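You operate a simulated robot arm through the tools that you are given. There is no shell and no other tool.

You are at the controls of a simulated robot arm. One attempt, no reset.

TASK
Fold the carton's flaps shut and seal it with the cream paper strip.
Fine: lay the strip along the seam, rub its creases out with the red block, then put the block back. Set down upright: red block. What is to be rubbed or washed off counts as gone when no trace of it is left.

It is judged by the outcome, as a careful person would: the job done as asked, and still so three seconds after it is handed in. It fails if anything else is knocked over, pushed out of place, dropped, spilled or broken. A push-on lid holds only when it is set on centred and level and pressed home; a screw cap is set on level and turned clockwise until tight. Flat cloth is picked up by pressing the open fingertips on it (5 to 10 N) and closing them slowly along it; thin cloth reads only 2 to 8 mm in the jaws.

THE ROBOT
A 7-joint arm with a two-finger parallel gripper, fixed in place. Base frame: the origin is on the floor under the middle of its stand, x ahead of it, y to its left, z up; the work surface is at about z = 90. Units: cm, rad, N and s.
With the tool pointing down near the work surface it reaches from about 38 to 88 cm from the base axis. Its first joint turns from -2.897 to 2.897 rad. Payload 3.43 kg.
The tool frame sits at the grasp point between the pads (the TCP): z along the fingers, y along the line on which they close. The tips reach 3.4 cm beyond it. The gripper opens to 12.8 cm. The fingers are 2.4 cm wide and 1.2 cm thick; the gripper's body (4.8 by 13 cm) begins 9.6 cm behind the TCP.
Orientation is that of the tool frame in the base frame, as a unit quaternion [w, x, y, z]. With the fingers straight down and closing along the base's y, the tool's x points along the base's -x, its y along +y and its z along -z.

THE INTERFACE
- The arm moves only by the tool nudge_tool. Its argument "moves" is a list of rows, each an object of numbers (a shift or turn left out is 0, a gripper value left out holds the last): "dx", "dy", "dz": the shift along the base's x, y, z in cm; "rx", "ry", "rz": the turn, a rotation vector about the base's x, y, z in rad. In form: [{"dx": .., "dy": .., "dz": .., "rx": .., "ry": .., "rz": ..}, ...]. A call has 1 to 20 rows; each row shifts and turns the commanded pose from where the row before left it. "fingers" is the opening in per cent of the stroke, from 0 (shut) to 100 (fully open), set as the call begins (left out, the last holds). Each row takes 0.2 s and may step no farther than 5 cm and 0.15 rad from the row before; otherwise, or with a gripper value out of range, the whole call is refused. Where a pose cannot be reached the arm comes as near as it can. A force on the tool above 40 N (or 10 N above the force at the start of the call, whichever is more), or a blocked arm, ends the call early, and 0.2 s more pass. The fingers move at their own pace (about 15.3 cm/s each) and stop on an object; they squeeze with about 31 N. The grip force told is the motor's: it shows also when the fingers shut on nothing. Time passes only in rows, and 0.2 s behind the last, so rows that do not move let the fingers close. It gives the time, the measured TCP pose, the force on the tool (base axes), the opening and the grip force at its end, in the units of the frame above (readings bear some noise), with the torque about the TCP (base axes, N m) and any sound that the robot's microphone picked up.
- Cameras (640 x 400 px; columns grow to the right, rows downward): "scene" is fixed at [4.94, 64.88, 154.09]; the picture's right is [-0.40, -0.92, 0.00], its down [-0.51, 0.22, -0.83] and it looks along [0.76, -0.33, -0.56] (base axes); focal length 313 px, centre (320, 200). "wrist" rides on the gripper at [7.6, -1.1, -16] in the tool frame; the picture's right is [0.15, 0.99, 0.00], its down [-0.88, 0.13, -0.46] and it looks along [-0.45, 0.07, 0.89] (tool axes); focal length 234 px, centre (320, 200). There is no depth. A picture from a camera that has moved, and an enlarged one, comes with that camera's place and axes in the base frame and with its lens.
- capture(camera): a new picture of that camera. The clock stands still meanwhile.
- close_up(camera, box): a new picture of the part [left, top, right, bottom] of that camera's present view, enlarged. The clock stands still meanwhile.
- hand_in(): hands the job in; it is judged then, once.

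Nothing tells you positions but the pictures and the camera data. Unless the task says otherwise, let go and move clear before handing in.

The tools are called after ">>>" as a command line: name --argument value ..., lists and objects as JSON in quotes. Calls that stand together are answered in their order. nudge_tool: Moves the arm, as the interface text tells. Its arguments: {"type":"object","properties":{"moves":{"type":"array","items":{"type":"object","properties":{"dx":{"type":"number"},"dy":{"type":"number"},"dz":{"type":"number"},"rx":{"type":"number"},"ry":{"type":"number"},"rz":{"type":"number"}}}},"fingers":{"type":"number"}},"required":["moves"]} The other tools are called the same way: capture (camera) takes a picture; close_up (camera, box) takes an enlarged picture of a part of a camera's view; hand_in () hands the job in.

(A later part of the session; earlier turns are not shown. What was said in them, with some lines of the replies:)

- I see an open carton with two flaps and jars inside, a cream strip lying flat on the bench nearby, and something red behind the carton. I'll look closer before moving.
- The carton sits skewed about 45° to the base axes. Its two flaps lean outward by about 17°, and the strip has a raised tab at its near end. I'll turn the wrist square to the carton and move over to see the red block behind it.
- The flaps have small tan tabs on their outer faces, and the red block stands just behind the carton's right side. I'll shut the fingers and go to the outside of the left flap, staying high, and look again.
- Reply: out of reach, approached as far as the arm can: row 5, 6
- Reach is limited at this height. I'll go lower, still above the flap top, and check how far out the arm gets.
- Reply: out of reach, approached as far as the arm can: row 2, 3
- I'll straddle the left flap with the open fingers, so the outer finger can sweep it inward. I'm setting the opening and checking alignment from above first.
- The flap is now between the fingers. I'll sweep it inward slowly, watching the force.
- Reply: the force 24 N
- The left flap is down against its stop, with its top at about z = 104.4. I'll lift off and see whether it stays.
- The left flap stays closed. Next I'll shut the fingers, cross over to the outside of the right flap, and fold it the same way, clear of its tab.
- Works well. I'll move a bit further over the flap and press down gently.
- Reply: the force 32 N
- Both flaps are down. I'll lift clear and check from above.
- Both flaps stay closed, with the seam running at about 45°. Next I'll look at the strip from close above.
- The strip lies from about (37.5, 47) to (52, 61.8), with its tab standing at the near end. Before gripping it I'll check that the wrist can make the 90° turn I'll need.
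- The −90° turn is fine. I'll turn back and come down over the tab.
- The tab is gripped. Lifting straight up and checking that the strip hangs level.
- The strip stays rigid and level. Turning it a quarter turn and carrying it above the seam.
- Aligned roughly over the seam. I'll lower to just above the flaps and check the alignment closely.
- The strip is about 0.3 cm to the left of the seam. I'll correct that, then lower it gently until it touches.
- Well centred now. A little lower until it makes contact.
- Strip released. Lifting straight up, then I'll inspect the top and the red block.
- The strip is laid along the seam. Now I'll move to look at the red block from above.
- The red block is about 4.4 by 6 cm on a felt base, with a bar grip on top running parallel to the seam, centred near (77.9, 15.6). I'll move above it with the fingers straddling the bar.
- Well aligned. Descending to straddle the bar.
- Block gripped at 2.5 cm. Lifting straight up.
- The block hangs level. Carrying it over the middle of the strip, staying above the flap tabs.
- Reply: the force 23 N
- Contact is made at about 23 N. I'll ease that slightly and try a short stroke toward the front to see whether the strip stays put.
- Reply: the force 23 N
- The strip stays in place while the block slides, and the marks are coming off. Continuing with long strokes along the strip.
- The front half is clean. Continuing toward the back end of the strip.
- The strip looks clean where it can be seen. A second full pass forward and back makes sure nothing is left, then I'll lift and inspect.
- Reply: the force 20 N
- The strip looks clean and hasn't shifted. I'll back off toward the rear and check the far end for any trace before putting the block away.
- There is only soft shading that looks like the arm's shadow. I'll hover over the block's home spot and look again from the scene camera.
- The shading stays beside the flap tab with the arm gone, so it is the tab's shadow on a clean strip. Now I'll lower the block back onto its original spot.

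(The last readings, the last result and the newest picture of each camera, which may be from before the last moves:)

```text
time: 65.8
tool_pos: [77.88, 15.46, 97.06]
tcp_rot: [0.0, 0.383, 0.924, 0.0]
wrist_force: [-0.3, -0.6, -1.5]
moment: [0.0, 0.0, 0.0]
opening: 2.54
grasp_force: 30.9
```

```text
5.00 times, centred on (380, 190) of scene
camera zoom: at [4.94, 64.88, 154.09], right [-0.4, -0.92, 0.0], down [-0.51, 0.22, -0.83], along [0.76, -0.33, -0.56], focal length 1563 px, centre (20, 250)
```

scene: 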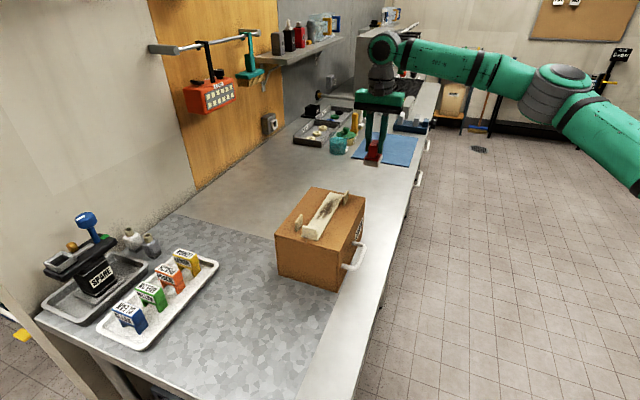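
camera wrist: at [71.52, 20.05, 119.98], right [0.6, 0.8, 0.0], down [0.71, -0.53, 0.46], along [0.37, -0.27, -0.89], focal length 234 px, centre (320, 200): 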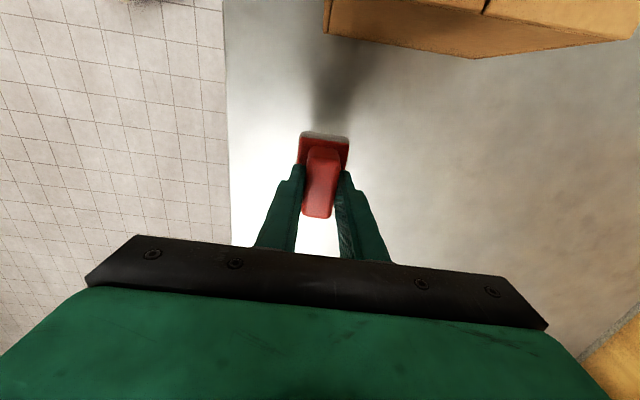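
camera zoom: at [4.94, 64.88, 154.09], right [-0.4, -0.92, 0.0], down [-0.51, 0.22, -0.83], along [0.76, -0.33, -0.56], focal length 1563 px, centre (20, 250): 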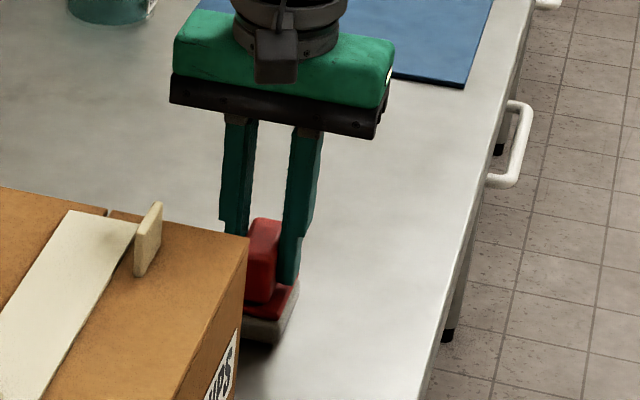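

>>> nudge_tool --moves '[{"dz": -0.12}, {"dz": -0.1}, {}]'

```text
time: 66.6
tool_pos: [77.9, 15.44, 96.91]
tcp_rot: [0.001, 0.385, 0.923, 0.0]
wrist_force: [0.5, 0.0, -0.5]
moment: [-0.01, -0.01, 0.0]
opening: 2.53
grasp_force: 30.4
```

>>> nudge_tool --moves '[{"dz": -0.1}, {}]'

>>> close_up --camera "scene" --box '[360, 190, 386, 222]'

```text
time: 67.2
tool_pos: [77.86, 15.53, 96.81]
tcp_rot: [-0.001, 0.384, 0.923, 0.0]
wrist_force: [1.0, 0.0, -1.3]
moment: [0.0, 0.0, 0.0]
opening: 2.52
grasp_force: 31.2
```

```text
12.50 times, centred on (373, 206) of scene
camera zoom: at [4.94, 64.88, 154.09], right [-0.4, -0.92, 0.0], down [-0.51, 0.22, -0.83], along [0.76, -0.33, -0.56], focal length 3908 px, centre (-342, 125)
```

zoom: 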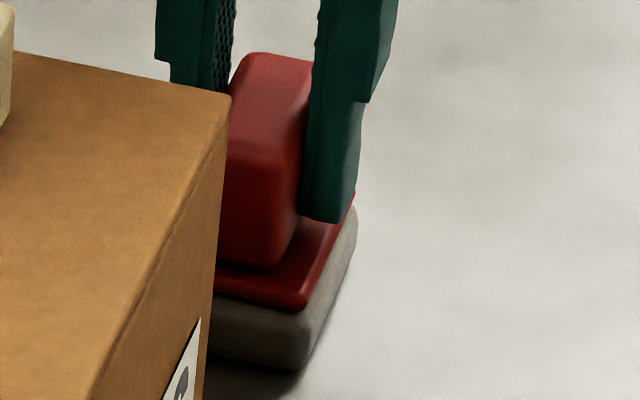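

>>> nudge_tool --moves '[{"dz": -0.08}, {}]'

```text
time: 67.8
tool_pos: [77.91, 15.57, 96.73]
tcp_rot: [0.0, 0.384, 0.923, 0.001]
wrist_force: [-3.4, -0.7, 9.4]
moment: [-0.13, 0.07, -0.02]
opening: 2.51
grasp_force: 31.3
```

The block is resting on the bench. Releasing and lifting clear.

>>> nudge_tool --moves '[{}, {}, {}]' --fingers 45

>>> nudge_tool --moves '[{"dz": 1}, {"dz": 3}, {"dz": 5}, {"dz": 5}, {"dz": 5}, {}]'

>>> close_up --camera "scene" --box '[358, 190, 384, 222]'

>>> capture --camera "wrist"

>>> capture --camera "scene"

```text
time: 68.6
tool_pos: [77.93, 15.41, 96.68]
tcp_rot: [0.0, 0.384, 0.923, -0.001]
wrist_force: [1.1, 0.3, -0.5]
moment: [-0.01, -0.03, 0.02]
opening: 5.75
grasp_force: 0.1
```

```text
time: 70.0
tool_pos: [77.8, 15.42, 115.97]
tcp_rot: [0.0, 0.384, 0.923, 0.0]
wrist_force: [0.0, 0.3, 0.7]
moment: [0.01, 0.03, 0.0]
opening: 5.76
grasp_force: 0.0
```

```text
12.50 times, centred on (371, 206) of scene
camera zoom: at [4.94, 64.88, 154.09], right [-0.4, -0.92, 0.0], down [-0.51, 0.22, -0.83], along [0.76, -0.33, -0.56], focal length 3908 px, centre (-318, 125)
```

zoom: 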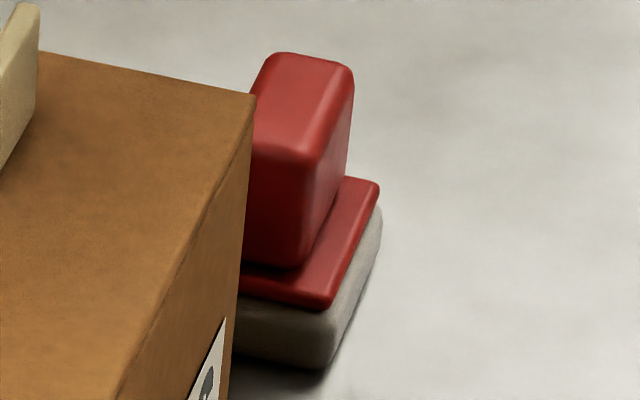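

```text
taken
camera wrist: at [71.62, 20.01, 131.89], right [0.6, 0.8, 0.0], down [0.71, -0.53, 0.46], along [0.36, -0.27, -0.89], focal length 234 px, centre (320, 200)
```

wrist: 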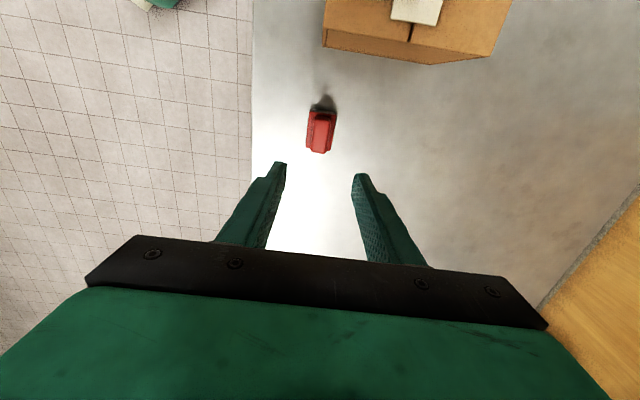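

```text
taken
```

scene: 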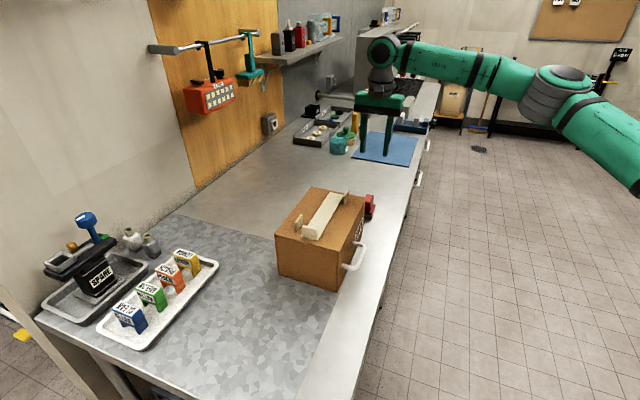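

The block is back exactly where it was. Moving the arm clear to take a final look at the strip and carton.

>>> nudge_tool --moves '[{"dz": 5}, {"dz": 5}, {"dx": -3.6, "dy": 2.2}, {"dx": -3.6, "dy": 2.2}, {"dx": -3.6, "dy": 2.2}, {"dx": -3.6, "dy": 2.2}, {"dx": -3.6, "dy": 2.2}, {"dx": -3, "dy": 2.2}, {}]'

>>> capture --camera "wrist"

>>> close_up --camera "wrist" --box '[330, 60, 470, 220]'

>>> close_up --camera "scene" --box '[290, 180, 360, 240]'

```text
time: 72.0
tool_pos: [56.81, 28.64, 125.9]
tcp_rot: [-0.001, 0.384, 0.923, 0.0]
wrist_force: [-0.5, 0.3, 0.1]
moment: [0.0, 0.0, 0.02]
opening: 5.77
grasp_force: 0.1
```

```text
taken
camera wrist: at [50.58, 33.13, 141.79], right [0.6, 0.8, 0.0], down [0.71, -0.53, 0.46], along [0.36, -0.27, -0.89], focal length 234 px, centre (320, 200)
```

wrist: 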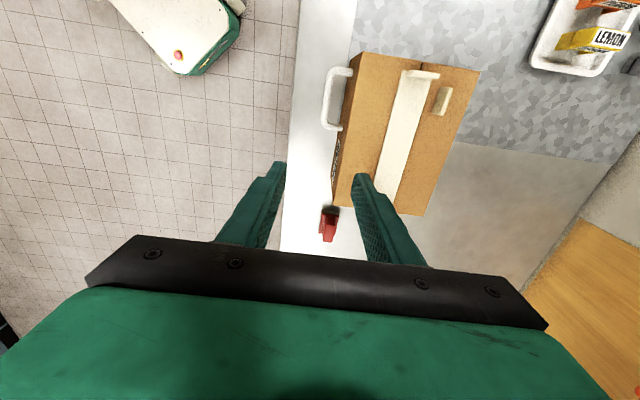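

```text
2.50 times, centred on (400, 140) of wrist
camera zoom: at [50.58, 33.13, 141.79], right [0.6, 0.8, 0.0], down [0.71, -0.53, 0.46], along [0.36, -0.27, -0.89], focal length 585 px, centre (120, 350)
```

zoom: 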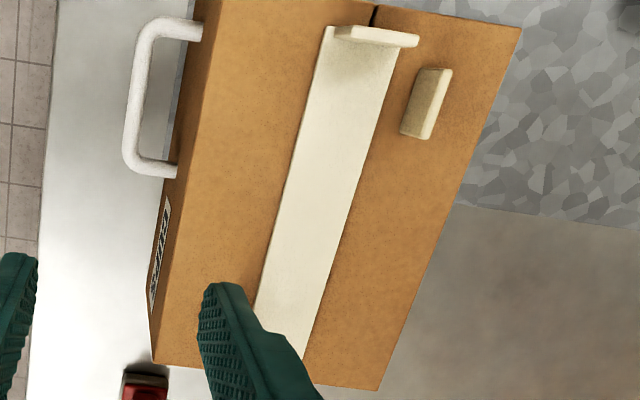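

```text
6.67 times, centred on (325, 210) of scene
camera zoom: at [4.94, 64.88, 154.09], right [-0.4, -0.92, 0.0], down [-0.51, 0.22, -0.83], along [0.76, -0.33, -0.56], focal length 2084 px, centre (287, 133)
```

zoom: 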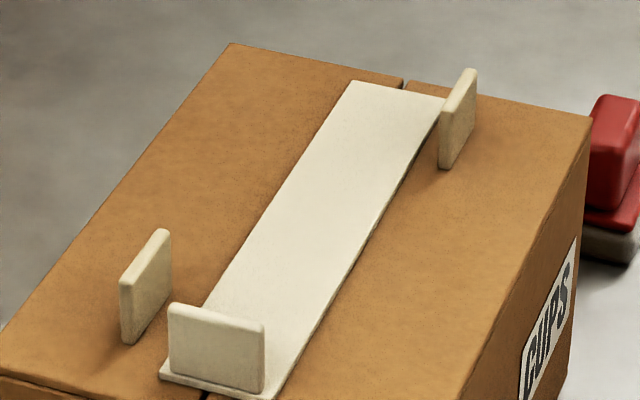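

The flaps are shut and the strip lies clean and centred along the seam. The red block stands upright in its original place and the arm is clear, so I'm handing in.

>>> hand_in

```text
The job is handed in.
```

The carton is sealed and I've handed the job in; no result came back with the hand-in, so I don't know the verdict.

- **Flaps:** both are folded down flat and stayed down after I let go.
- **Strip:** it lies along the seam, centred to within a few millimetres. It did not move while I rubbed it.
- **Creases:** I rubbed the full marked length several times with the red block. Close-up pictures afterwards show no trace left.
- **Red block:** it stands upright, and its picture matches the one taken before I picked it up.

Nothing else was knocked or moved in the final pictures, and the arm was empty and clear of everything when I handed in.
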